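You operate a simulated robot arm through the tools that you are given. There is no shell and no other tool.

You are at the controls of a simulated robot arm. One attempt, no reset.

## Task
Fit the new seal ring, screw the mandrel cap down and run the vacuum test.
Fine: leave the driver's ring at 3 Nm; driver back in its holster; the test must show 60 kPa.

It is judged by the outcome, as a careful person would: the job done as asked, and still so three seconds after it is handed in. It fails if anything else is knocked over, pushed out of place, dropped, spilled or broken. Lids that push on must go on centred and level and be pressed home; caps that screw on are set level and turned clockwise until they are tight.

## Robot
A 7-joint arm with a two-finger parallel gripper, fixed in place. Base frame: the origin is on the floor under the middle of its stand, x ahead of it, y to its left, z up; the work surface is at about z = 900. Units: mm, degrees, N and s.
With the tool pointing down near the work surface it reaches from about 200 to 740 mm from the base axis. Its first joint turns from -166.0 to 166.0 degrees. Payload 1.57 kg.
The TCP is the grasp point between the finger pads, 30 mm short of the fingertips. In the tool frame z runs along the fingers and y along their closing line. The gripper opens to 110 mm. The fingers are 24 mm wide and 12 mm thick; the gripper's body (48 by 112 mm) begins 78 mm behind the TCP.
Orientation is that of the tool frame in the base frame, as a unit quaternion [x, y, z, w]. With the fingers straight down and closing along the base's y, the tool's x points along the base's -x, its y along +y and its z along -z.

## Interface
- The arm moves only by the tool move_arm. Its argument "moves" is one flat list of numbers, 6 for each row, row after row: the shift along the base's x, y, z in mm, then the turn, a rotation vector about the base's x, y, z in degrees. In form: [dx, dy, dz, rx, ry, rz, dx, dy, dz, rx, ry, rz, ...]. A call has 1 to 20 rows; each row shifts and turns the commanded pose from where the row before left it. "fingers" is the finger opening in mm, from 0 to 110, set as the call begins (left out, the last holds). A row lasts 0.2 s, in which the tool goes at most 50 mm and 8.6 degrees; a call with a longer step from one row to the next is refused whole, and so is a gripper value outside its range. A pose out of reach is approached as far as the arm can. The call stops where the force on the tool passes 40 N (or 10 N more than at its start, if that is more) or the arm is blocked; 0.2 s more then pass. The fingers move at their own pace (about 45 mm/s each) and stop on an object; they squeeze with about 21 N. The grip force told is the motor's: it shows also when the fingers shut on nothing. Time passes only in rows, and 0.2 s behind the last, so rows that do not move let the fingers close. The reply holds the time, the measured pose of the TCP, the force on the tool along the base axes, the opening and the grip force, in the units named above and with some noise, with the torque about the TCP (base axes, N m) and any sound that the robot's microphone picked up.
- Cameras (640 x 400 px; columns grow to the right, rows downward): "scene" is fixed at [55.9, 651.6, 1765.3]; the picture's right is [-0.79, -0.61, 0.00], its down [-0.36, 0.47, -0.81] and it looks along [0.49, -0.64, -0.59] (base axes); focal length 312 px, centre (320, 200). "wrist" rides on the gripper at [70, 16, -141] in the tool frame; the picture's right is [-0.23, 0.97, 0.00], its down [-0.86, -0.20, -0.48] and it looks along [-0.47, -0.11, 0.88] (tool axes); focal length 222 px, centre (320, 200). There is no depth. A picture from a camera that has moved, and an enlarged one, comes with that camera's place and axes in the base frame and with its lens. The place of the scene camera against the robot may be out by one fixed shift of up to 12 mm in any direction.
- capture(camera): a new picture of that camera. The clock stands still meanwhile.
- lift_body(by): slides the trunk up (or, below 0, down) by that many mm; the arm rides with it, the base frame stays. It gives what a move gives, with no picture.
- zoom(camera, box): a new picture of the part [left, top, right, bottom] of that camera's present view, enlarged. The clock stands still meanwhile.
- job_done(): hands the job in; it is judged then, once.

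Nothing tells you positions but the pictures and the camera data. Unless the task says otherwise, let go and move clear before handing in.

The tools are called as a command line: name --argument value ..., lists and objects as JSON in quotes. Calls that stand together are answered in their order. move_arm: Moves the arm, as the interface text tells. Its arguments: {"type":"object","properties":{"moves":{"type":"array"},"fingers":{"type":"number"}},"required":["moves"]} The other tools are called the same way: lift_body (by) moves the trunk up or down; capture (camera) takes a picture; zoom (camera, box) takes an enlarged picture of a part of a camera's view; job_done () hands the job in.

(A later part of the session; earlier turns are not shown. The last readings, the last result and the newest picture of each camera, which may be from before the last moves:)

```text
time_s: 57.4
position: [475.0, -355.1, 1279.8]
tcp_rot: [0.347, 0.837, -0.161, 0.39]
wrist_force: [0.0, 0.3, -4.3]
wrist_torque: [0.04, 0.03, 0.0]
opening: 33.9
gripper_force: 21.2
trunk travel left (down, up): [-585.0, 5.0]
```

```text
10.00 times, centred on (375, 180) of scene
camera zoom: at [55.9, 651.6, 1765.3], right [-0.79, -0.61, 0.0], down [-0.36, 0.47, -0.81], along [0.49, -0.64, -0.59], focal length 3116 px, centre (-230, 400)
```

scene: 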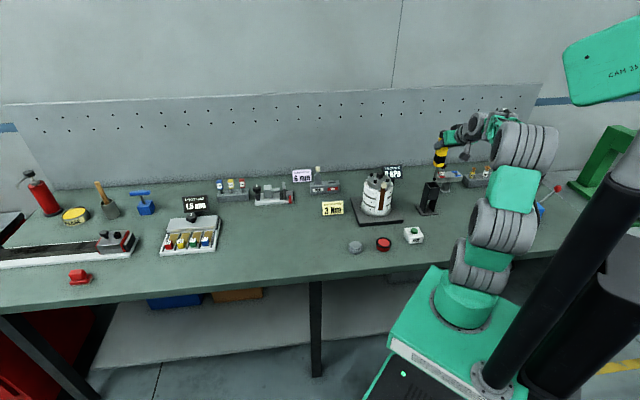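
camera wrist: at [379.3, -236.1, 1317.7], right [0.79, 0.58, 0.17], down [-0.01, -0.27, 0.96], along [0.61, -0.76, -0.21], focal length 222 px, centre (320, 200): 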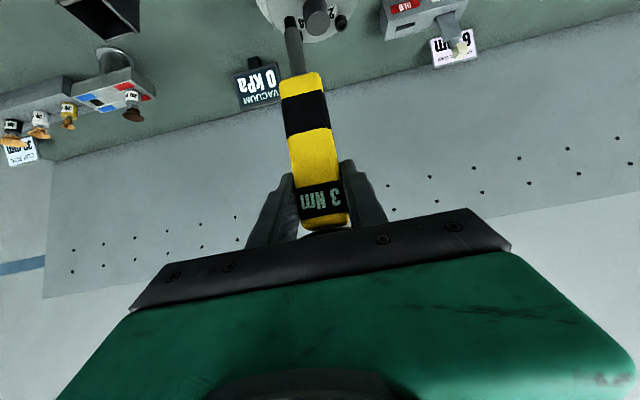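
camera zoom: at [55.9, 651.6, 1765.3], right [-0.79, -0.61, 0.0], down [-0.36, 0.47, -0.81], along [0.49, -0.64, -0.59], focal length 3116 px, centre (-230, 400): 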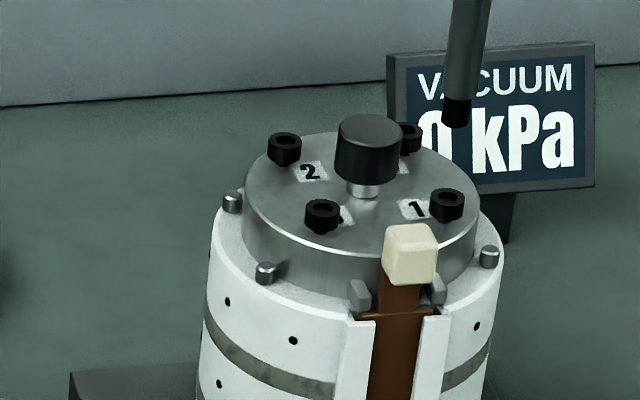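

Both views put the tip almost directly above screw 1, about 30 mm up. I'll lower 22 mm and recheck.

move_arm --moves '[0, 0, -11, 0, 0, 0, 0, 0, -11, 0, 0, 0, 0, 0, 0, 0, 0, 0]'

zoom --camera "wrist" --box '[240, 0, 360, 80]'

zoom --camera "scene" --box '[360, 160, 400, 192]'

```text
time_s: 58.2
position: [475.6, -355.3, 1256.7]
tcp_rot: [0.347, 0.837, -0.162, 0.391]
wrist_force: [-0.6, -0.2, -4.3]
wrist_torque: [0.0, 0.07, 0.0]
opening: 34.0
gripper_force: 20.7
trunk travel left (down, up): [-585.0, 5.0]
```

```text
5.00 times, centred on (300, 40) of wrist
camera zoom: at [378.7, -236.6, 1294.3], right [0.79, 0.58, 0.17], down [-0.01, -0.27, 0.96], along [0.61, -0.76, -0.21], focal length 1111 px, centre (420, 1000)
```

zoom: 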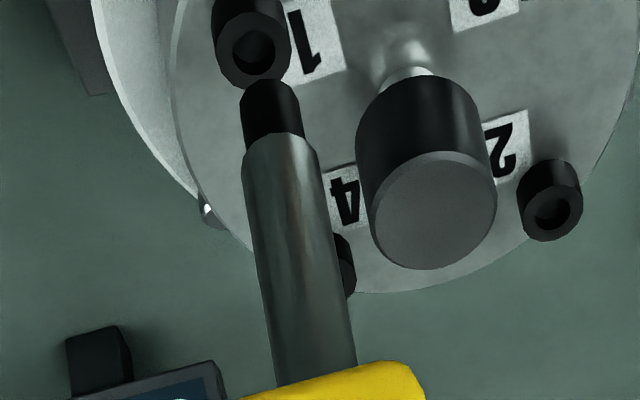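

```text
12.50 times, centred on (380, 176) of scene
camera zoom: at [55.9, 651.6, 1765.3], right [-0.79, -0.61, 0.0], down [-0.36, 0.47, -0.81], along [0.49, -0.64, -0.59], focal length 3896 px, centre (-430, 500)
```

zoom: 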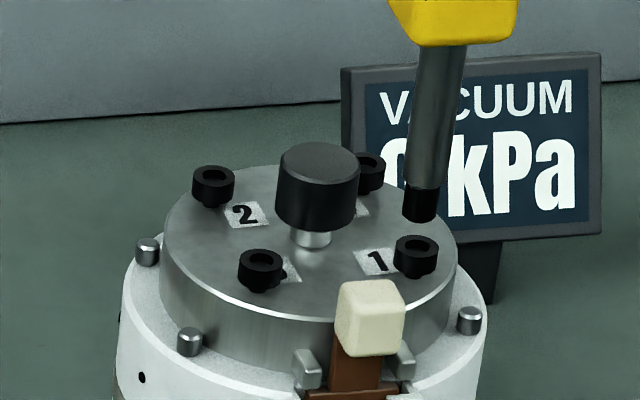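

move_arm --moves '[0.3, -2.2, -4, 0, 0, 0, 0, 0, -4, 0, 0, 0, 0, 0, 0, 0, 0, 0]'

zoom --camera "wrist" --box '[260, 0, 340, 50]'

zoom --camera "scene" --box '[370, 165, 400, 189]'

```text
time_s: 59.0
position: [474.8, -360.1, 1248.7]
tcp_rot: [0.348, 0.837, -0.163, 0.39]
wrist_force: [0.1, 0.8, -4.5]
wrist_torque: [0.05, 0.05, 0.03]
opening: 33.9
gripper_force: 20.6
trunk travel left (down, up): [-585.0, 5.0]
```

```text
8.00 times, centred on (300, 25) of wrist
camera zoom: at [379.1, -240.0, 1286.8], right [0.79, 0.58, 0.17], down [-0.01, -0.27, 0.96], along [0.61, -0.76, -0.21], focal length 1777 px, centre (480, 1600)
```

zoom: 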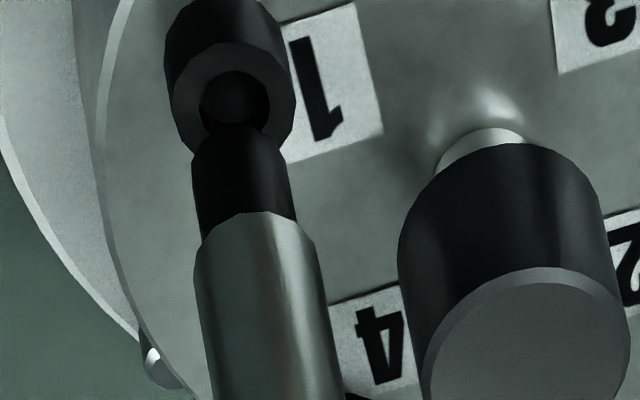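

```text
16.00 times, centred on (385, 177) of scene
camera zoom: at [55.9, 651.6, 1765.3], right [-0.79, -0.61, 0.0], down [-0.36, 0.47, -0.81], along [0.49, -0.64, -0.59], focal length 4986 px, centre (-720, 568)
```

zoom: 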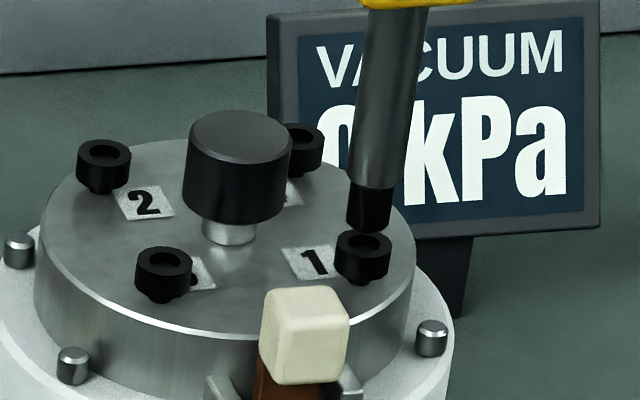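

move_arm --moves '[0, 1.6, 0, 0, 0, 0, 0, 0, 0, 0, 0, 0]'

zoom --camera "wrist" --box '[260, 0, 340, 50]'

zoom --camera "scene" --box '[370, 165, 400, 189]'

```text
time_s: 59.6
position: [475.5, -356.8, 1250.2]
tcp_rot: [0.347, 0.837, -0.162, 0.39]
wrist_force: [0.4, 0.5, -4.7]
wrist_torque: [0.07, 0.0, -0.01]
opening: 33.7
gripper_force: 21.0
trunk travel left (down, up): [-585.0, 5.0]
```

```text
8.00 times, centred on (300, 25) of wrist
camera zoom: at [378.9, -238.3, 1287.1], right [0.79, 0.58, 0.17], down [-0.01, -0.27, 0.96], along [0.61, -0.76, -0.21], focal length 1777 px, centre (480, 1600)
```

zoom: 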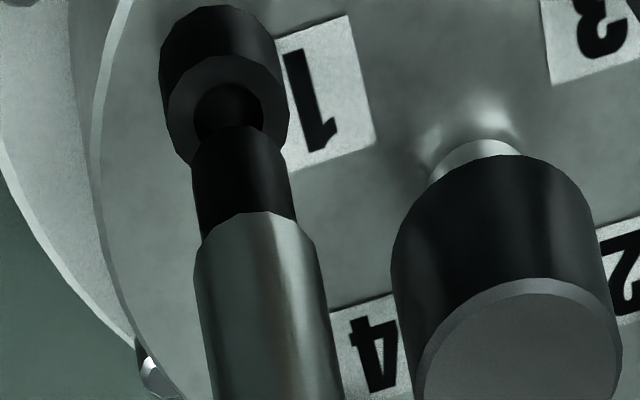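

```text
16.00 times, centred on (385, 177) of scene
camera zoom: at [55.9, 651.6, 1765.3], right [-0.79, -0.61, 0.0], down [-0.36, 0.47, -0.81], along [0.49, -0.64, -0.59], focal length 4986 px, centre (-720, 568)
```

zoom: 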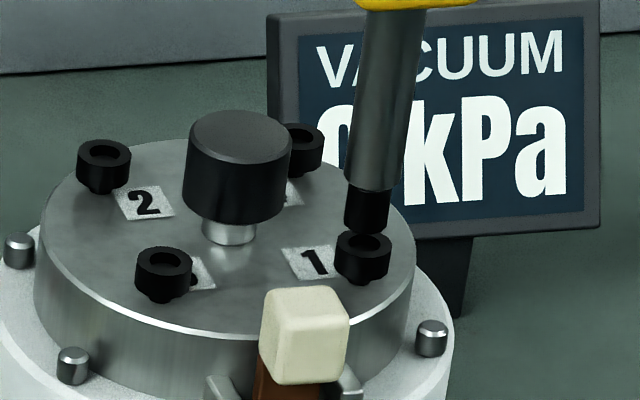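

move_arm --moves '[-0.8, 1.5, 0, 0, 0, 0, 0, 0, -1.5, 0, 0, 0, 0, 0, 0, 0, 0, 0]'

zoom --camera "wrist" --box '[260, 0, 340, 50]'

zoom --camera "scene" --box '[370, 165, 400, 189]'

```text
time_s: 60.4
position: [474.4, -356.7, 1246.7]
tcp_rot: [0.347, 0.837, -0.161, 0.391]
wrist_force: [0.4, 0.1, -5.1]
wrist_torque: [0.05, 0.0, -0.03]
opening: 33.8
gripper_force: 21.5
trunk travel left (down, up): [-585.0, 5.0]
```

```text
8.00 times, centred on (300, 25) of wrist
camera zoom: at [377.6, -236.9, 1284.6], right [0.79, 0.58, 0.17], down [-0.01, -0.27, 0.96], along [0.61, -0.76, -0.21], focal length 1777 px, centre (480, 1600)
```

zoom: 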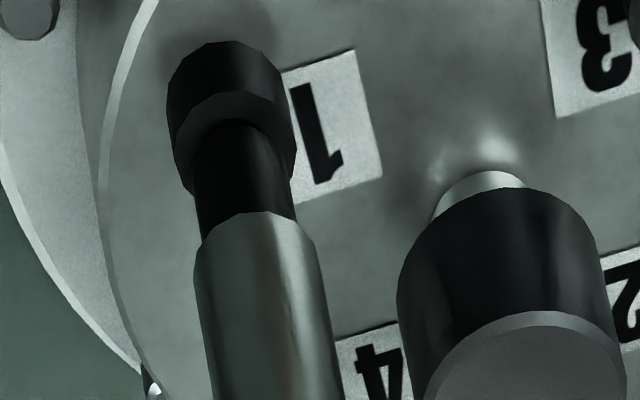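

```text
16.00 times, centred on (385, 177) of scene
camera zoom: at [55.9, 651.6, 1765.3], right [-0.79, -0.61, 0.0], down [-0.36, 0.47, -0.81], along [0.49, -0.64, -0.59], focal length 4986 px, centre (-720, 568)
```

zoom: 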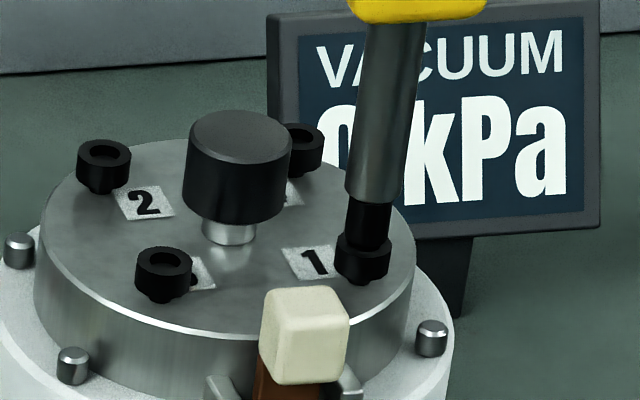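

zoom --camera "scene" --box '[384, 172, 400, 184]'

zoom --camera "wrist" --box '[275, 0, 305, 30]'

```text
16.00 times, centred on (392, 178) of scene
camera zoom: at [55.9, 651.6, 1765.3], right [-0.79, -0.61, 0.0], down [-0.36, 0.47, -0.81], along [0.49, -0.64, -0.59], focal length 4986 px, centre (-832, 552)
```

zoom: 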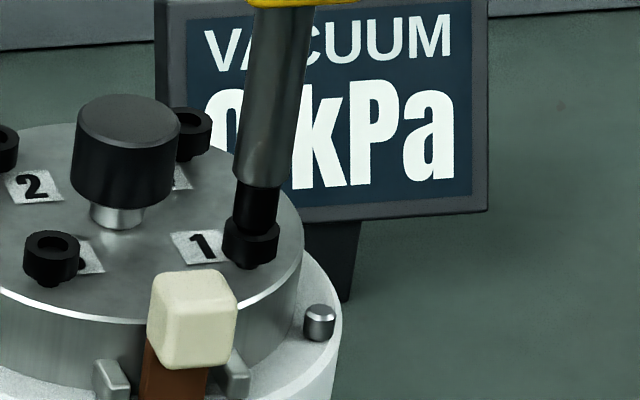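

```text
13.33 times, centred on (290, 15) of wrist
camera zoom: at [377.6, -236.9, 1284.6], right [0.79, 0.58, 0.17], down [-0.01, -0.27, 0.96], along [0.61, -0.76, -0.21], focal length 2962 px, centre (720, 2667)
```

zoom: 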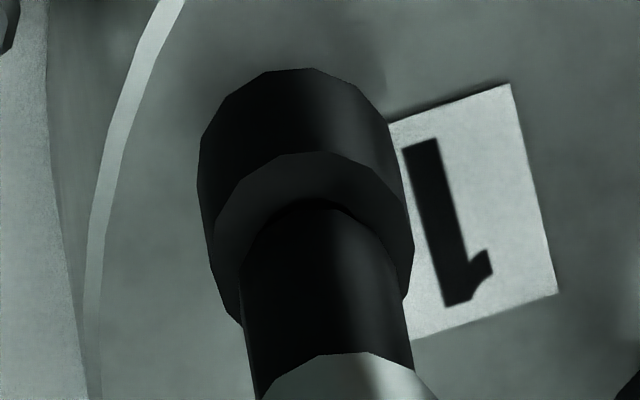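

The tip now sits over screw 1 in both views. I'll press down gently and watch the force and sound.

move_arm --moves '[-0.3, 0.4, -1, 0, 0, 0, 0, 0, -1, 0, 0, 0, 0, 0, 0, 0, 0, 0]'

zoom --camera "wrist" --box '[275, 0, 305, 30]'

zoom --camera "scene" --box '[384, 172, 400, 184]'

```text
time_s: 61.2
position: [473.3, -355.4, 1244.9]
tcp_rot: [0.347, 0.837, -0.162, 0.391]
wrist_force: [0.3, 0.8, -0.8]
wrist_torque: [0.06, 0.1, -0.01]
opening: 33.7
gripper_force: 21.3
trunk travel left (down, up): [-585.0, 5.0]
```

```text
13.33 times, centred on (290, 15) of wrist
camera zoom: at [377.1, -235.4, 1283.2], right [0.79, 0.58, 0.17], down [-0.01, -0.27, 0.96], along [0.61, -0.76, -0.21], focal length 2962 px, centre (720, 2667)
```

zoom: 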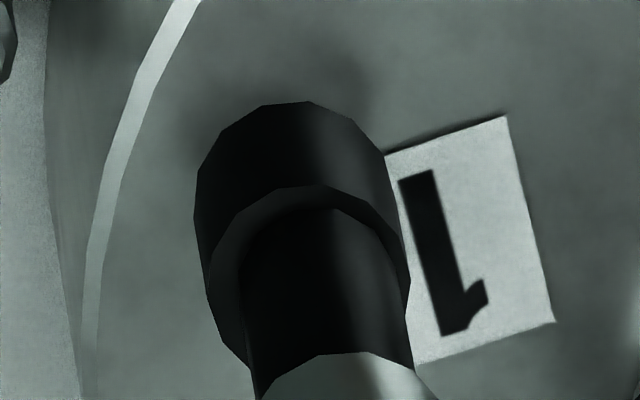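

```text
16.00 times, centred on (392, 178) of scene
camera zoom: at [55.9, 651.6, 1765.3], right [-0.79, -0.61, 0.0], down [-0.36, 0.47, -0.81], along [0.49, -0.64, -0.59], focal length 4986 px, centre (-832, 552)
```

zoom: 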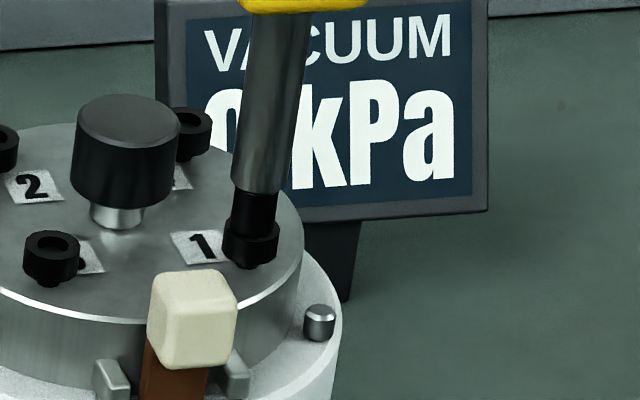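

move_arm --moves '[-0.2, 0.4, -1, 0, 0, 0, 0, 0, -1, 0, 0, 0, 0, 0, 0, 0, 0, 0, 0, 0, 0, 0, 0, 0]'

```text
time_s: 62.2
position: [474.3, -355.2, 1242.4]
tcp_rot: [0.348, 0.837, -0.162, 0.391]
wrist_force: [-0.4, -2.0, 1.0]
wrist_torque: [-0.14, 0.0, -0.04]
opening: 34.0
gripper_force: 21.3
trunk travel left (down, up): [-585.0, 5.0]
```

move_arm --moves '[0, 0, -1.5, 0, 0, 0, 0, 0, -1.5, 0, 0, 0, 0, 0, 0, 0, 0, 0, 0, 0, 0, 0, 0, 0]'

zoom --camera "wrist" --box '[275, 0, 305, 30]'

zoom --camera "scene" --box '[384, 172, 400, 184]'

```text
time_s: 63.2
position: [473.0, -354.0, 1242.3]
tcp_rot: [0.347, 0.836, -0.162, 0.392]
wrist_force: [-3.9, 3.0, 11.3]
wrist_torque: [0.38, 0.47, -0.05]
opening: 34.0
gripper_force: 21.8
trunk travel left (down, up): [-585.0, 5.0]
```

```text
13.33 times, centred on (290, 15) of wrist
camera zoom: at [376.8, -234.8, 1279.0], right [0.79, 0.59, 0.18], down [-0.01, -0.27, 0.96], along [0.61, -0.76, -0.2], focal length 2962 px, centre (720, 2667)
```

zoom: 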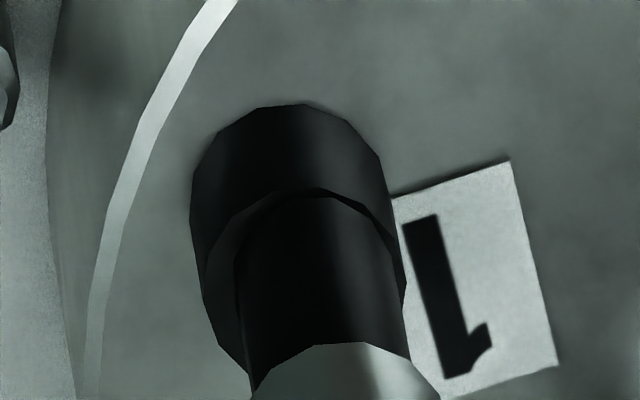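

```text
16.00 times, centred on (392, 178) of scene
camera zoom: at [55.9, 651.6, 1765.3], right [-0.79, -0.61, 0.0], down [-0.36, 0.47, -0.81], along [0.49, -0.64, -0.59], focal length 4986 px, centre (-832, 552)
```

zoom: 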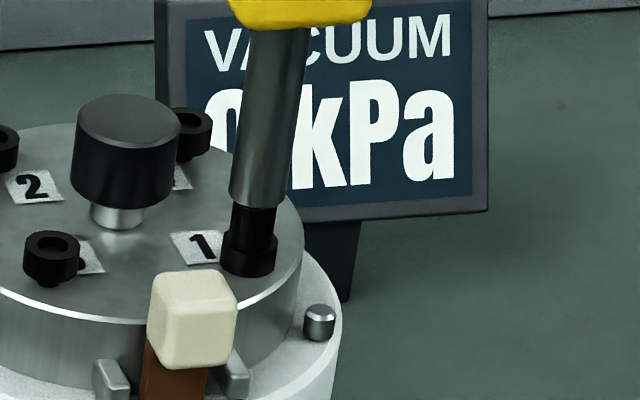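

Screw 1's head has gone down flush with the cap. I'll press a little more firmly and hold, to see whether the driver clicks.

move_arm --moves '[0, -0.5, -1.5, 0, 0, 0, 0, 0, 0, 0, 0, 0, 0, 0, 0, 0, 0, 0, 0, 0, 0, 0, 0, 0, 0, 0, 0, 0, 0, 0]'

zoom --camera "scene" --box '[384, 172, 400, 184]'

capture --camera "wrist"

```text
time_s: 64.4
position: [474.2, -354.5, 1241.2]
tcp_rot: [0.347, 0.836, -0.163, 0.393]
wrist_force: [0.3, 0.3, 22.1]
wrist_torque: [0.03, -0.21, 0.02]
opening: 33.9
gripper_force: 20.6
trunk travel left (down, up): [-585.0, 5.0]
```

```text
16.00 times, centred on (392, 178) of scene
camera zoom: at [55.9, 651.6, 1765.3], right [-0.79, -0.61, 0.0], down [-0.36, 0.47, -0.81], along [0.49, -0.64, -0.59], focal length 4986 px, centre (-832, 552)
```

zoom: 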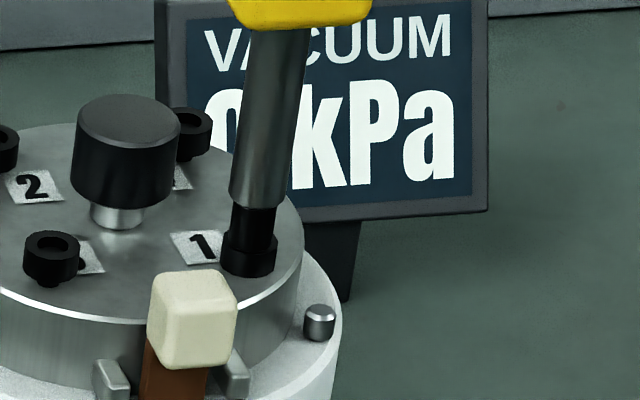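

```text
taken
camera wrist: at [376.6, -234.7, 1278.5], right [0.79, 0.59, 0.18], down [-0.02, -0.27, 0.96], along [0.61, -0.77, -0.2], focal length 222 px, centre (320, 200)
```

wrist: 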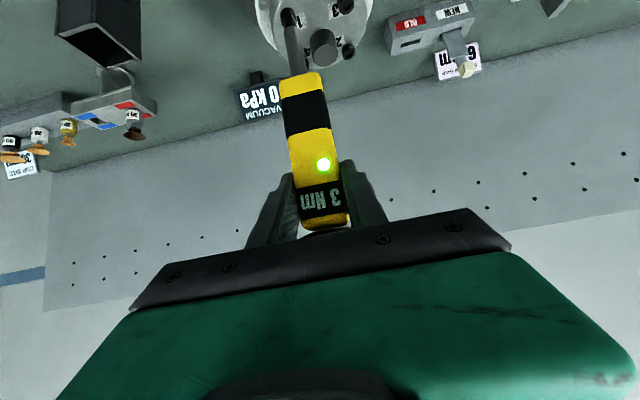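

A green light has come on at the driver, which I take as torque reached on screw 1. I'll zoom in to confirm.

zoom --camera "wrist" --box '[270, 60, 370, 240]'

zoom --camera "scene" --box '[360, 110, 440, 190]'

```text
2.22 times, centred on (320, 150) of wrist
camera zoom: at [376.6, -234.7, 1278.5], right [0.79, 0.59, 0.18], down [-0.02, -0.27, 0.96], along [0.61, -0.77, -0.2], focal length 494 px, centre (320, 311)
```

zoom: 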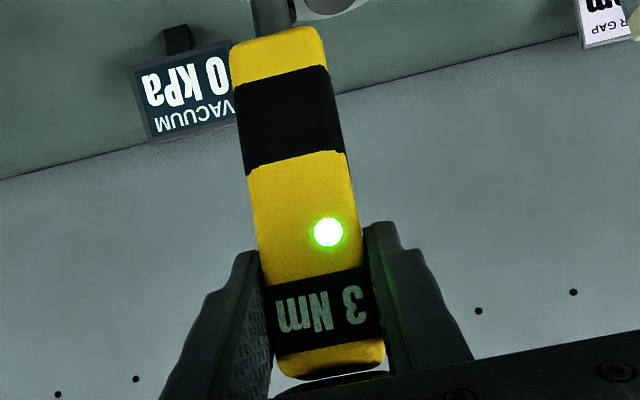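

```text
5.00 times, centred on (400, 150) of scene
camera zoom: at [55.9, 651.6, 1765.3], right [-0.79, -0.61, 0.0], down [-0.36, 0.47, -0.81], along [0.49, -0.64, -0.59], focal length 1558 px, centre (-80, 450)
```

zoom: 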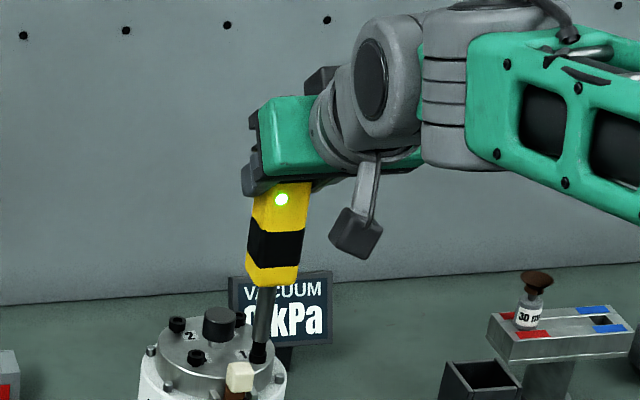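

Screw 1 is done. I'll lift clear of the knob and move to hover over screw 2, diametrically opposite.

move_arm --moves '[0, 0, 10, 0, 0, 0, 0, 0, 20, 0, 0, 0, 0, 0, 20, 0, 0, 0, 25, 0.9, 0, 0, 0, 0, 25, 0.8, 0, 0, 0, 0, 22.7, 0.8, 0, 0, 0, 0, 0, 0, 0, 0, 0, 0]'

move_arm --moves '[0, 0, -12, 0, 0, 0, 0, 0, -12, 0, 0, 0, 0, 0, 0, 0, 0, 0]'

zoom --camera "wrist" --box '[260, 0, 340, 50]'

zoom --camera "scene" --box '[362, 165, 394, 189]'

```text
time_s: 66.0
position: [546.0, -353.5, 1288.9]
tcp_rot: [0.347, 0.838, -0.161, 0.39]
wrist_force: [0.2, 0.8, -3.8]
wrist_torque: [0.02, 0.03, 0.01]
opening: 33.9
gripper_force: 20.7
trunk travel left (down, up): [-585.0, 5.0]
```

```text
time_s: 66.8
position: [547.2, -354.7, 1262.6]
tcp_rot: [0.347, 0.837, -0.163, 0.391]
wrist_force: [0.8, 0.2, -3.9]
wrist_torque: [0.03, 0.02, 0.01]
opening: 33.7
gripper_force: 20.3
trunk travel left (down, up): [-585.0, 5.0]
```

```text
8.00 times, centred on (300, 25) of wrist
camera zoom: at [450.6, -234.1, 1300.5], right [0.79, 0.58, 0.17], down [-0.01, -0.27, 0.96], along [0.61, -0.76, -0.21], focal length 1777 px, centre (480, 1600)
```

zoom: 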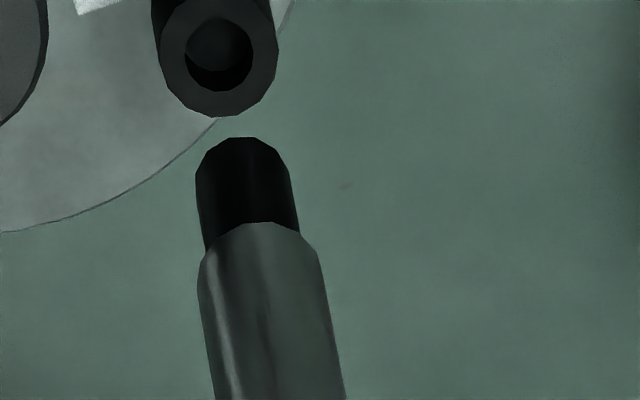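

```text
16.00 times, centred on (378, 177) of scene
camera zoom: at [55.9, 651.6, 1765.3], right [-0.79, -0.61, 0.0], down [-0.36, 0.47, -0.81], along [0.49, -0.64, -0.59], focal length 4986 px, centre (-608, 568)
```

zoom: 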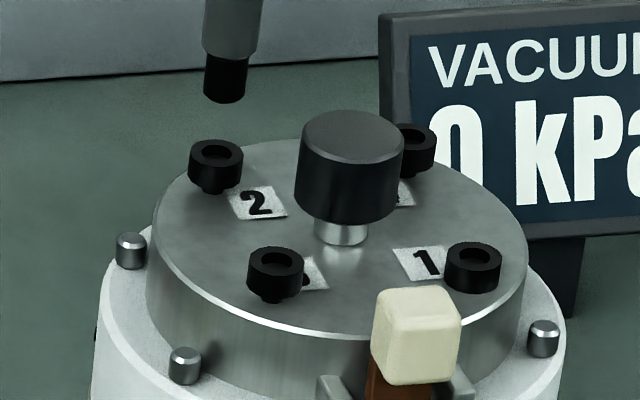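

move_arm --moves '[0, 0.3, -6, 0, 0, 0, 0, 0, -6, 0, 0, 0, 0, 0, 0, 0, 0, 0]'

zoom --camera "wrist" --box '[275, 0, 305, 30]'

zoom --camera "scene" --box '[362, 165, 394, 189]'

```text
time_s: 67.6
position: [548.0, -353.3, 1252.7]
tcp_rot: [0.347, 0.837, -0.162, 0.39]
wrist_force: [-0.5, -0.3, -3.8]
wrist_torque: [0.06, 0.03, -0.01]
opening: 34.0
gripper_force: 21.1
trunk travel left (down, up): [-585.0, 5.0]
```

```text
13.33 times, centred on (290, 15) of wrist
camera zoom: at [450.6, -234.0, 1289.9], right [0.79, 0.58, 0.17], down [-0.01, -0.27, 0.96], along [0.61, -0.76, -0.21], focal length 2962 px, centre (720, 2667)
```

zoom: 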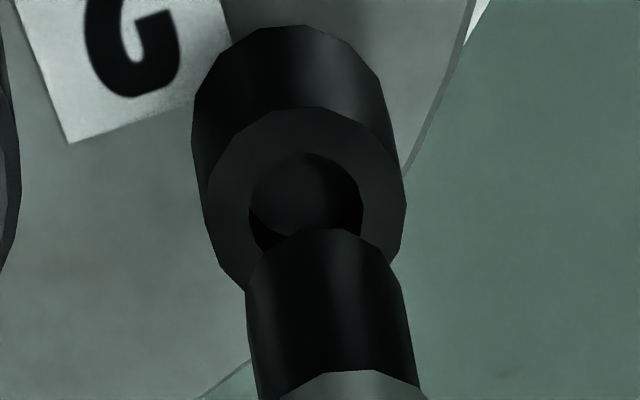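

```text
16.00 times, centred on (378, 177) of scene
camera zoom: at [55.9, 651.6, 1765.3], right [-0.79, -0.61, 0.0], down [-0.36, 0.47, -0.81], along [0.49, -0.64, -0.59], focal length 4986 px, centre (-608, 568)
```

zoom: 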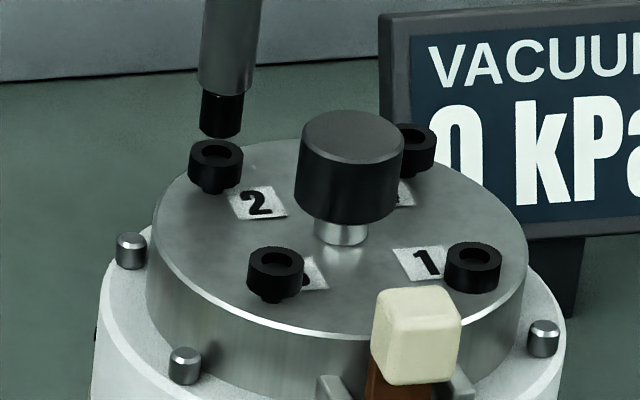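

move_arm --moves '[0.3, 0.2, -3, 0, 0, 0, 0, 0, -3, 0, 0, 0, 0, 0, 0, 0, 0, 0]'

zoom --camera "wrist" --box '[275, 0, 305, 30]'

zoom --camera "scene" --box '[362, 165, 394, 189]'

```text
time_s: 68.4
position: [548.1, -352.4, 1247.8]
tcp_rot: [0.348, 0.837, -0.162, 0.39]
wrist_force: [-0.2, -0.4, -4.0]
wrist_torque: [0.01, 0.02, -0.01]
opening: 33.9
gripper_force: 21.0
trunk travel left (down, up): [-585.0, 5.0]
```

```text
13.33 times, centred on (290, 15) of wrist
camera zoom: at [450.9, -233.3, 1284.5], right [0.79, 0.58, 0.17], down [-0.01, -0.27, 0.96], along [0.61, -0.76, -0.21], focal length 2962 px, centre (720, 2667)
```

zoom: 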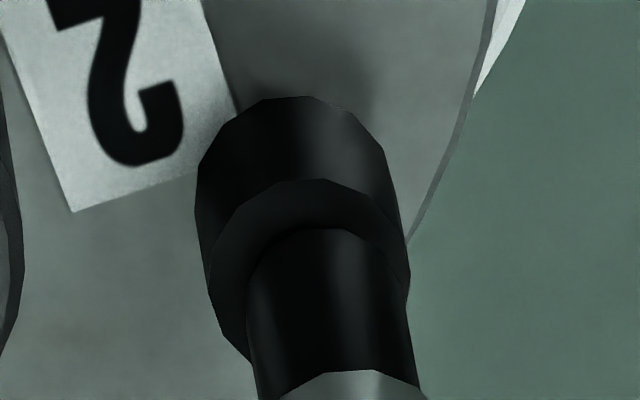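

```text
16.00 times, centred on (378, 177) of scene
camera zoom: at [55.9, 651.6, 1765.3], right [-0.79, -0.61, 0.0], down [-0.36, 0.47, -0.81], along [0.49, -0.64, -0.59], focal length 4986 px, centre (-608, 568)
```

zoom: 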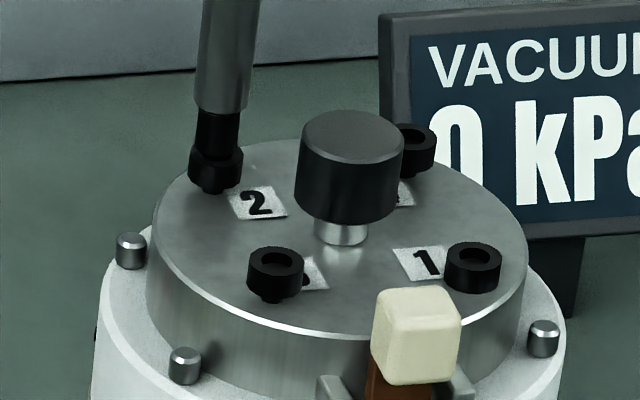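

move_arm --moves '[0, 0.2, -1.5, 0, 0, 0, 0, 0, -1.5, 0, 0, 0, 0, 0, 0, 0, 0, 0]'

zoom --camera "wrist" --box '[275, 0, 305, 30]'

```text
time_s: 69.2
position: [547.3, -353.3, 1245.9]
tcp_rot: [0.347, 0.836, -0.162, 0.393]
wrist_force: [1.6, -0.2, 1.4]
wrist_torque: [-0.1, -0.15, -0.01]
opening: 34.2
gripper_force: 20.9
trunk travel left (down, up): [-585.0, 5.0]
```

```text
13.33 times, centred on (290, 15) of wrist
camera zoom: at [450.4, -232.8, 1282.6], right [0.79, 0.59, 0.18], down [-0.01, -0.27, 0.96], along [0.61, -0.76, -0.2], focal length 2962 px, centre (720, 2667)
```

zoom: 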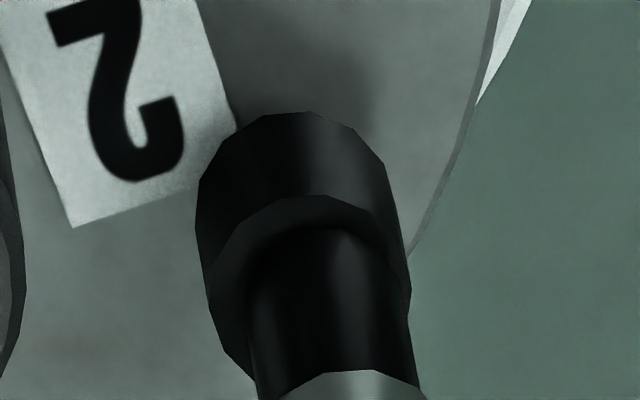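

move_arm --moves '[0, 0, 1.5, 0, 0, 0, -1.0, 0.8, 0, 0, 0, 0, 0, 0, -1.5, 0, 0, 0, 0, 0, -1.5, 0, 0, 0, 0, 0, -1.5, 0, 0, 0, 0, 0, 0, 0, 0, 0]'

zoom --camera "wrist" --box '[275, 0, 305, 30]'

zoom --camera "scene" --box '[362, 165, 394, 189]'

```text
time_s: 70.6
position: [546.1, -350.7, 1241.9]
tcp_rot: [0.347, 0.837, -0.162, 0.391]
wrist_force: [-0.5, 2.7, 3.9]
wrist_torque: [0.34, 0.12, -0.01]
opening: 33.9
gripper_force: 21.2
trunk travel left (down, up): [-585.0, 5.0]
```

```text
13.33 times, centred on (290, 15) of wrist
camera zoom: at [448.9, -231.1, 1279.2], right [0.79, 0.59, 0.17], down [-0.01, -0.27, 0.96], along [0.61, -0.76, -0.21], focal length 2962 px, centre (720, 2667)
```

zoom: 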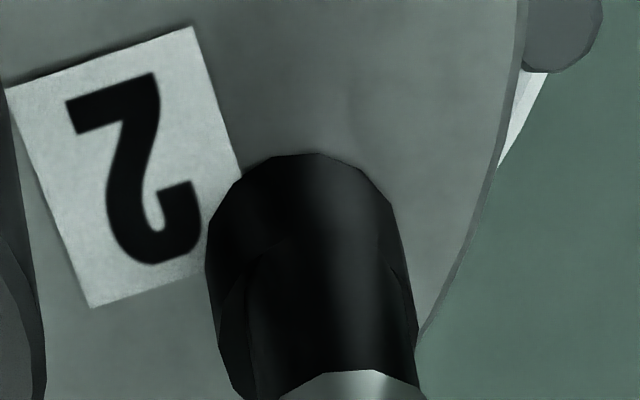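

```text
16.00 times, centred on (378, 177) of scene
camera zoom: at [55.9, 651.6, 1765.3], right [-0.79, -0.61, 0.0], down [-0.36, 0.47, -0.81], along [0.49, -0.64, -0.59], focal length 4986 px, centre (-608, 568)
```

zoom: 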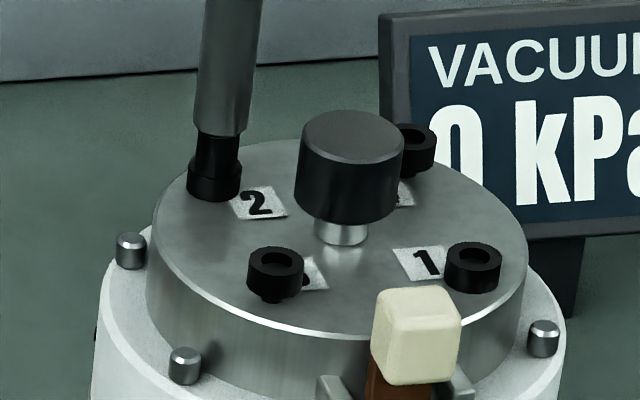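

Screw 2 has run down flush. I'll press more firmly and check for the green light.

move_arm --moves '[0, -0.3, -1.5, 0, 0, 0, 0, 0, -1.5, 0, 0, 0, 0, 0, 0, 0, 0, 0, 0, 0, 0, 0, 0, 0, 0, 0, 0, 0, 0, 0]'

zoom --camera "wrist" --box '[250, 0, 390, 240]'

```text
time_s: 71.8
position: [545.8, -350.2, 1240.5]
tcp_rot: [0.347, 0.835, -0.162, 0.394]
wrist_force: [0.3, 0.5, 24.9]
wrist_torque: [-0.01, -0.27, 0.05]
opening: 34.0
gripper_force: 21.7
trunk travel left (down, up): [-585.0, 5.0]
```

```text
1.67 times, centred on (320, 120) of wrist
camera zoom: at [448.8, -231.3, 1277.8], right [0.79, 0.59, 0.18], down [-0.02, -0.27, 0.96], along [0.61, -0.77, -0.2], focal length 370 px, centre (320, 333)
```

zoom: 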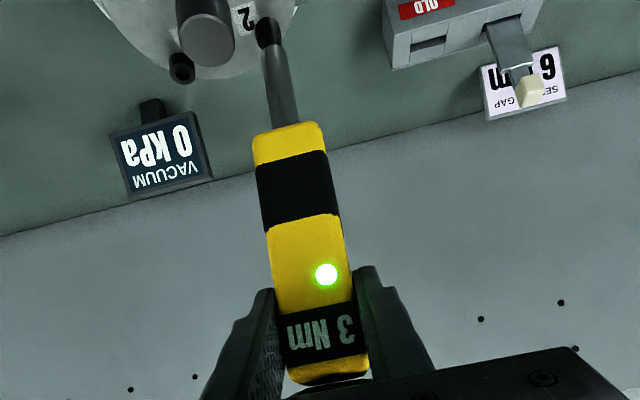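

Screw 2 is green too. Now I'll move to screw 3.

move_arm --moves '[0, 0, 10, 0, 0, 0, 0, 0, 20, 0, 0, 0, 0, 0, 12, 0, 0, 0, -18.6, 17, 0, 0, 0, 0, -18.6, 17, 0, 0, 0, 0, 0, 0, 0, 0, 0, 0, 0, 0, -12, 0, 0, 0, 0, 0, -12, 0, 0, 0, 0, 0, 0, 0, 0, 0]'

zoom --camera "wrist" --box '[260, 0, 340, 50]'

zoom --camera "scene" --box '[362, 165, 394, 189]'

```text
time_s: 73.8
position: [508.7, -315.2, 1254.6]
tcp_rot: [0.348, 0.837, -0.162, 0.39]
wrist_force: [-0.3, -0.8, -4.1]
wrist_torque: [0.07, 0.03, -0.02]
opening: 33.9
gripper_force: 20.6
trunk travel left (down, up): [-585.0, 5.0]
```

```text
8.00 times, centred on (300, 25) of wrist
camera zoom: at [412.0, -197.2, 1292.0], right [0.79, 0.58, 0.17], down [-0.01, -0.27, 0.96], along [0.61, -0.76, -0.21], focal length 1777 px, centre (480, 1600)
```

zoom: 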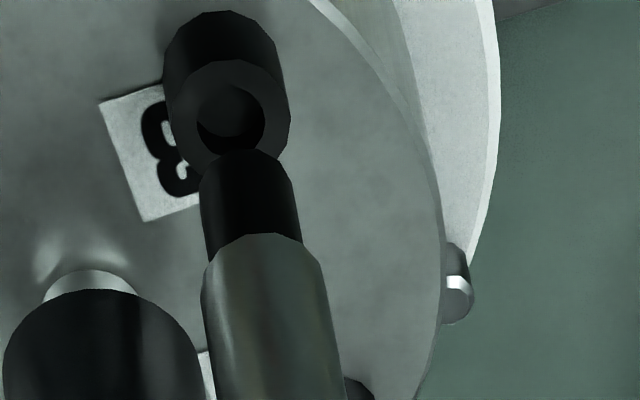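

```text
16.00 times, centred on (378, 177) of scene
camera zoom: at [55.9, 651.6, 1765.3], right [-0.79, -0.61, 0.0], down [-0.36, 0.47, -0.81], along [0.49, -0.64, -0.59], focal length 4986 px, centre (-608, 568)
```

zoom: 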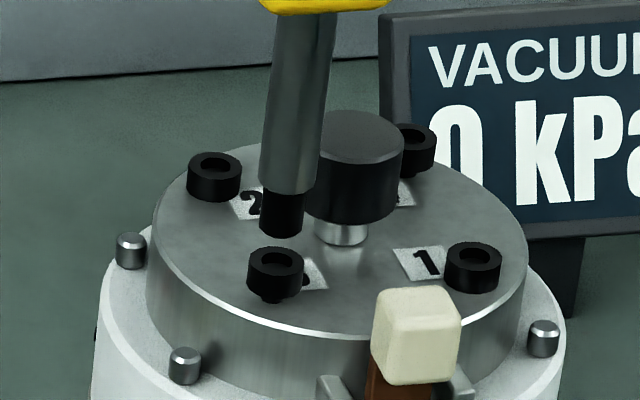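

move_arm --moves '[0, 0, -4, 0, 0, 0, 0, 0, -3.5, 0, 0, 0, 0, 0, 0, 0, 0, 0]'

zoom --camera "wrist" --box '[275, 0, 305, 30]'

zoom --camera "scene" --box '[362, 165, 394, 189]'

```text
time_s: 74.6
position: [509.7, -318.3, 1246.9]
tcp_rot: [0.347, 0.837, -0.162, 0.39]
wrist_force: [-0.3, 0.5, -5.3]
wrist_torque: [0.03, 0.03, -0.01]
opening: 34.1
gripper_force: 21.0
trunk travel left (down, up): [-585.0, 5.0]
```

```text
13.33 times, centred on (290, 15) of wrist
camera zoom: at [412.8, -198.7, 1284.6], right [0.79, 0.58, 0.17], down [-0.01, -0.27, 0.96], along [0.61, -0.76, -0.21], focal length 2962 px, centre (720, 2667)
```

zoom: 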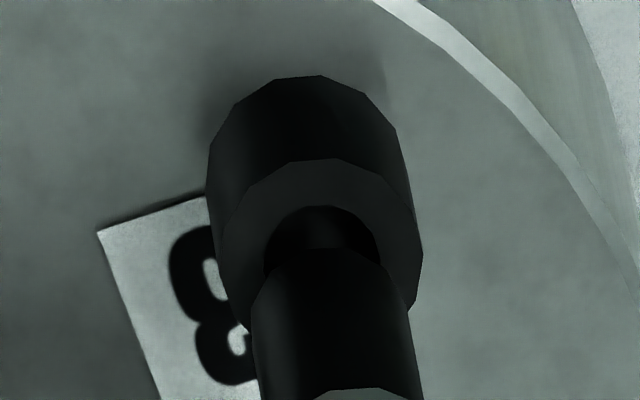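

```text
16.00 times, centred on (378, 177) of scene
camera zoom: at [55.9, 651.6, 1765.3], right [-0.79, -0.61, 0.0], down [-0.36, 0.47, -0.81], along [0.49, -0.64, -0.59], focal length 4986 px, centre (-608, 568)
```

zoom: 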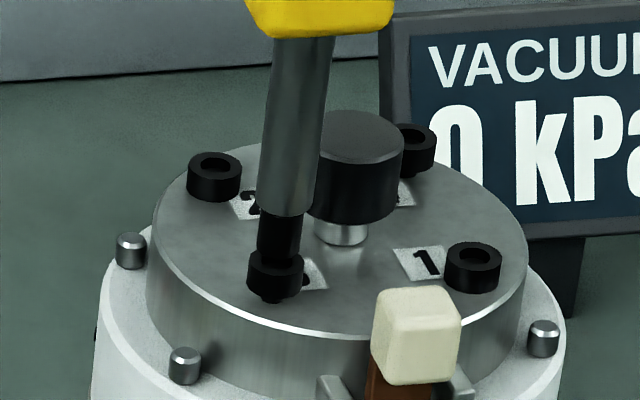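

move_arm --moves '[-0.8, 1.4, 0, 0, 0, 0, 0, 0, -1.5, 0, 0, 0, 0, 0, -1.5, 0, 0, 0, 0, 0, 0, 0, 0, 0]'

zoom --camera "wrist" --box '[275, 0, 305, 30]'

zoom --camera "scene" --box '[362, 165, 394, 189]'

```text
time_s: 75.6
position: [508.7, -314.9, 1245.6]
tcp_rot: [0.347, 0.837, -0.161, 0.392]
wrist_force: [-1.7, 0.8, -0.6]
wrist_torque: [0.02, 0.23, 0.0]
opening: 33.9
gripper_force: 20.6
trunk travel left (down, up): [-585.0, 5.0]
```

```text
13.33 times, centred on (290, 15) of wrist
camera zoom: at [411.6, -196.7, 1282.5], right [0.79, 0.58, 0.17], down [-0.01, -0.27, 0.96], along [0.61, -0.76, -0.21], focal length 2962 px, centre (720, 2667)
```

zoom: 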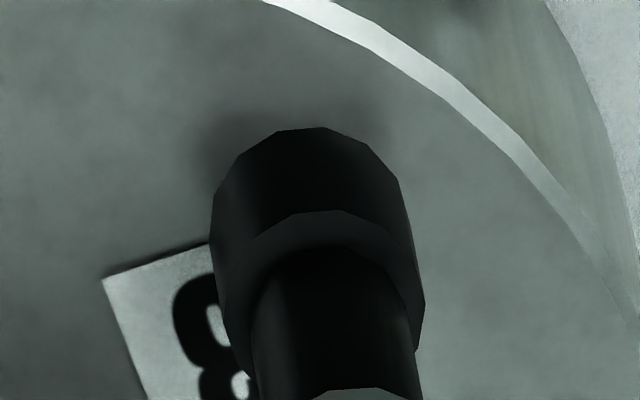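

```text
16.00 times, centred on (378, 177) of scene
camera zoom: at [55.9, 651.6, 1765.3], right [-0.79, -0.61, 0.0], down [-0.36, 0.47, -0.81], along [0.49, -0.64, -0.59], focal length 4986 px, centre (-608, 568)
```

zoom: 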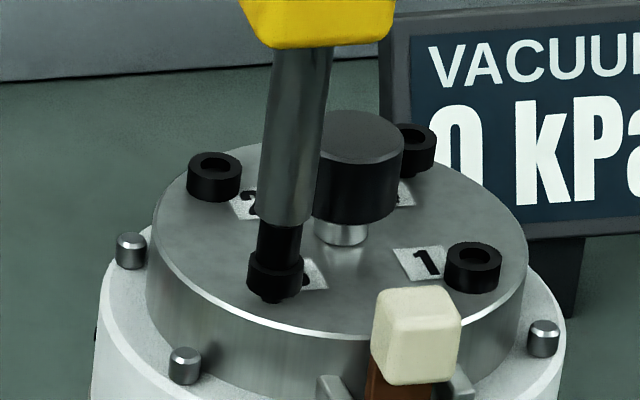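

move_arm --moves '[0, 0, 1.5, 0, 0, 0, -0.9, 1.1, 0, 0, 0, 0, 0, 0, -1.5, 0, 0, 0, 0, 0, -1.5, 0, 0, 0, 0, 0, -1.5, 0, 0, 0, 0, 0, 0, 0, 0, 0]'

zoom --camera "wrist" --box '[275, 0, 305, 30]'

zoom --camera "scene" --box '[362, 165, 394, 189]'

```text
time_s: 77.0
position: [508.1, -314.3, 1242.9]
tcp_rot: [0.347, 0.837, -0.161, 0.391]
wrist_force: [-1.9, 2.7, 6.2]
wrist_torque: [0.36, 0.31, 0.05]
opening: 34.1
gripper_force: 21.5
trunk travel left (down, up): [-585.0, 5.0]
```

```text
13.33 times, centred on (290, 15) of wrist
camera zoom: at [410.5, -195.1, 1280.4], right [0.79, 0.59, 0.18], down [-0.01, -0.27, 0.96], along [0.61, -0.76, -0.21], focal length 2962 px, centre (720, 2667)
```

zoom: 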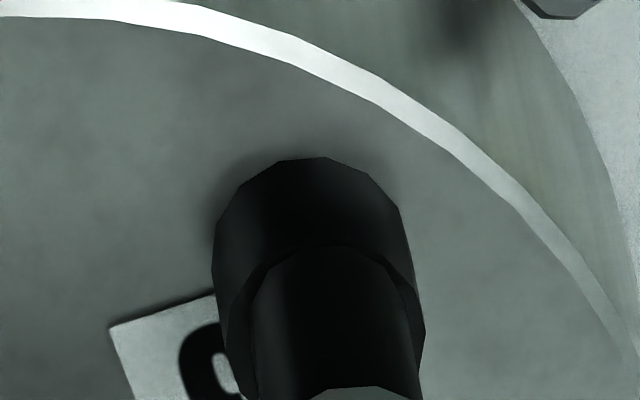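

```text
16.00 times, centred on (378, 177) of scene
camera zoom: at [55.9, 651.6, 1765.3], right [-0.79, -0.61, 0.0], down [-0.36, 0.47, -0.81], along [0.49, -0.64, -0.59], focal length 4986 px, centre (-608, 568)
```

zoom: 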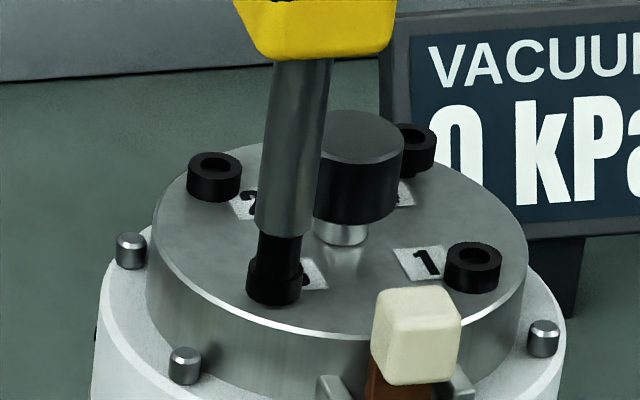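

Screw 3 is going down and the tip is well centred. I'll press on until the green light shows.

move_arm --moves '[0, 0, -1.5, 0, 0, 0, 0, 0, -1.5, 0, 0, 0, 0, 0, 0, 0, 0, 0, 0, 0, 0, 0, 0, 0, 0, 0, 0, 0, 0, 0]'

zoom --camera "wrist" --box '[250, 0, 390, 240]'

zoom --camera "scene" --box '[350, 130, 414, 194]'

```text
time_s: 78.2
position: [506.0, -313.2, 1240.9]
tcp_rot: [0.347, 0.837, -0.162, 0.391]
wrist_force: [1.3, 0.6, 13.3]
wrist_torque: [-0.07, -0.13, 0.0]
opening: 33.7
gripper_force: 21.1
trunk travel left (down, up): [-585.0, 5.0]
```

```text
1.67 times, centred on (320, 120) of wrist
camera zoom: at [410.2, -195.0, 1278.3], right [0.79, 0.59, 0.18], down [-0.02, -0.27, 0.96], along [0.61, -0.77, -0.2], focal length 370 px, centre (320, 333)
```

zoom: 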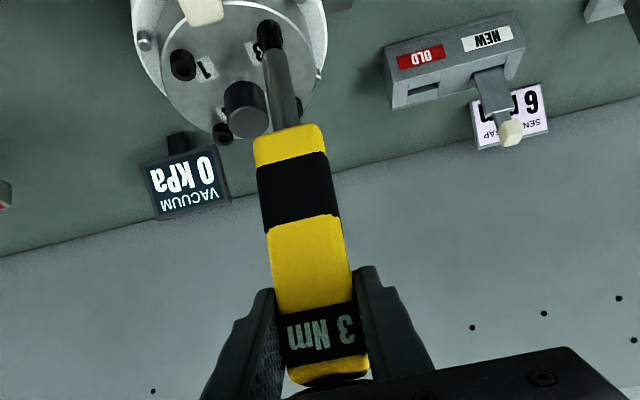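

```text
6.25 times, centred on (382, 162) of scene
camera zoom: at [55.9, 651.6, 1765.3], right [-0.79, -0.61, 0.0], down [-0.36, 0.47, -0.81], along [0.49, -0.64, -0.59], focal length 1948 px, centre (-68, 438)
```

zoom: 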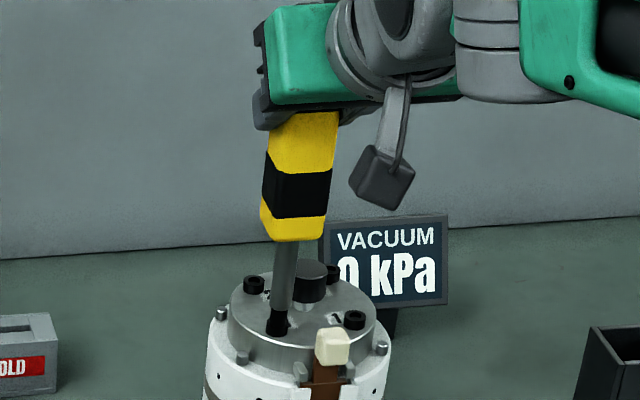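

move_arm --moves '[0, 0, -1.5, 0, 0, 0, 0, 0, 0, 0, 0, 0, 0, 0, 0, 0, 0, 0, 0, 0, 0, 0, 0, 0]'

zoom --camera "wrist" --box '[250, 0, 390, 240]'

zoom --camera "wrist" --box '[275, 0, 305, 30]'

```text
time_s: 79.2
position: [505.6, -313.6, 1240.6]
tcp_rot: [0.348, 0.836, -0.162, 0.393]
wrist_force: [2.0, 0.6, 26.1]
wrist_torque: [-0.18, -0.5, 0.0]
opening: 33.7
gripper_force: 21.0
trunk travel left (down, up): [-585.0, 5.0]
```

```text
1.67 times, centred on (320, 120) of wrist
camera zoom: at [409.5, -194.7, 1277.7], right [0.79, 0.59, 0.18], down [-0.02, -0.27, 0.96], along [0.61, -0.77, -0.2], focal length 370 px, centre (320, 333)
```

zoom: 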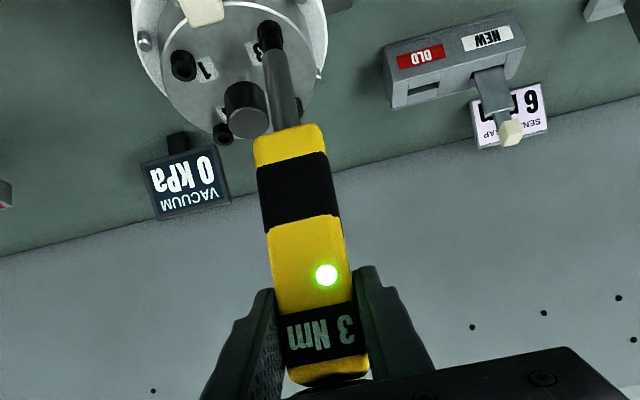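

```text
13.33 times, centred on (290, 15) of wrist
camera zoom: at [409.5, -194.7, 1277.7], right [0.79, 0.59, 0.18], down [-0.02, -0.27, 0.96], along [0.61, -0.77, -0.2], focal length 2962 px, centre (720, 2667)
```

zoom: 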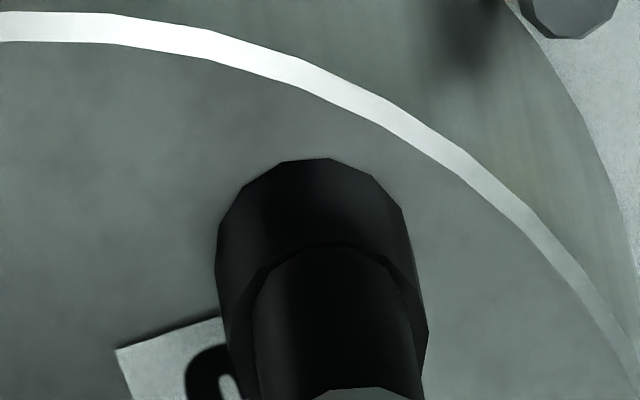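

Screw 3 is green. I'll lift well above the knob and cross to screw 4.

move_arm --moves '[0, 0, 10, 0, 0, 0, 0, 0, 20, 0, 0, 0, 0, 0, 20, 0, 0, 0, 1.2, -25, 0, 0, 0, 0, 1.2, -25, 0, 0, 0, 0, 1.1, -23.7, 0, 0, 0, 0, 0, 0, 0, 0, 0, 0, 0, 0, -12, 0, 0, 0, 0, 0, -12, 0, 0, 0, 0, 0, -8, 0, 0, 0, 0, 0, 0, 0, 0, 0]'

zoom --camera "wrist" --box '[260, 0, 340, 50]'

zoom --camera "scene" --box '[362, 165, 394, 189]'

```text
time_s: 81.6
position: [511.5, -387.7, 1253.2]
tcp_rot: [0.348, 0.837, -0.163, 0.39]
wrist_force: [-0.5, -0.5, -4.2]
wrist_torque: [0.02, 0.05, 0.0]
opening: 33.9
gripper_force: 20.9
trunk travel left (down, up): [-585.0, 5.0]
```

```text
8.00 times, centred on (300, 25) of wrist
camera zoom: at [415.5, -268.4, 1292.1], right [0.79, 0.58, 0.17], down [-0.01, -0.27, 0.96], along [0.61, -0.76, -0.21], focal length 1777 px, centre (480, 1600)
```

zoom: 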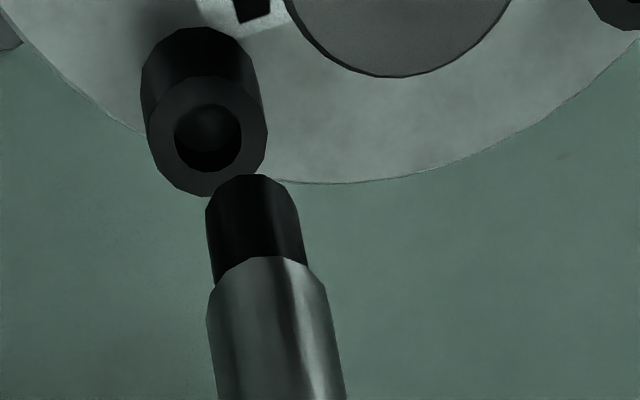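

```text
16.00 times, centred on (378, 177) of scene
camera zoom: at [55.9, 651.6, 1765.3], right [-0.79, -0.61, 0.0], down [-0.36, 0.47, -0.81], along [0.49, -0.64, -0.59], focal length 4986 px, centre (-608, 568)
```

zoom: 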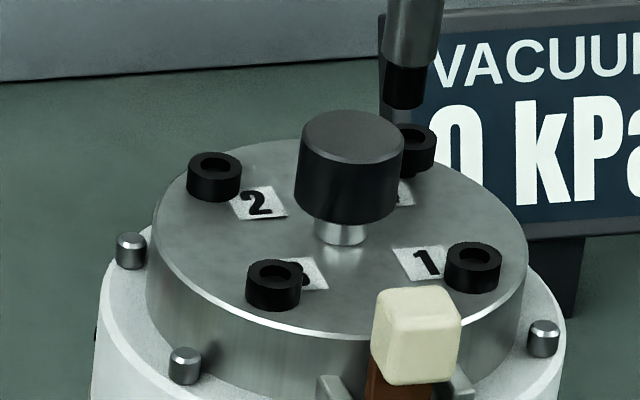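

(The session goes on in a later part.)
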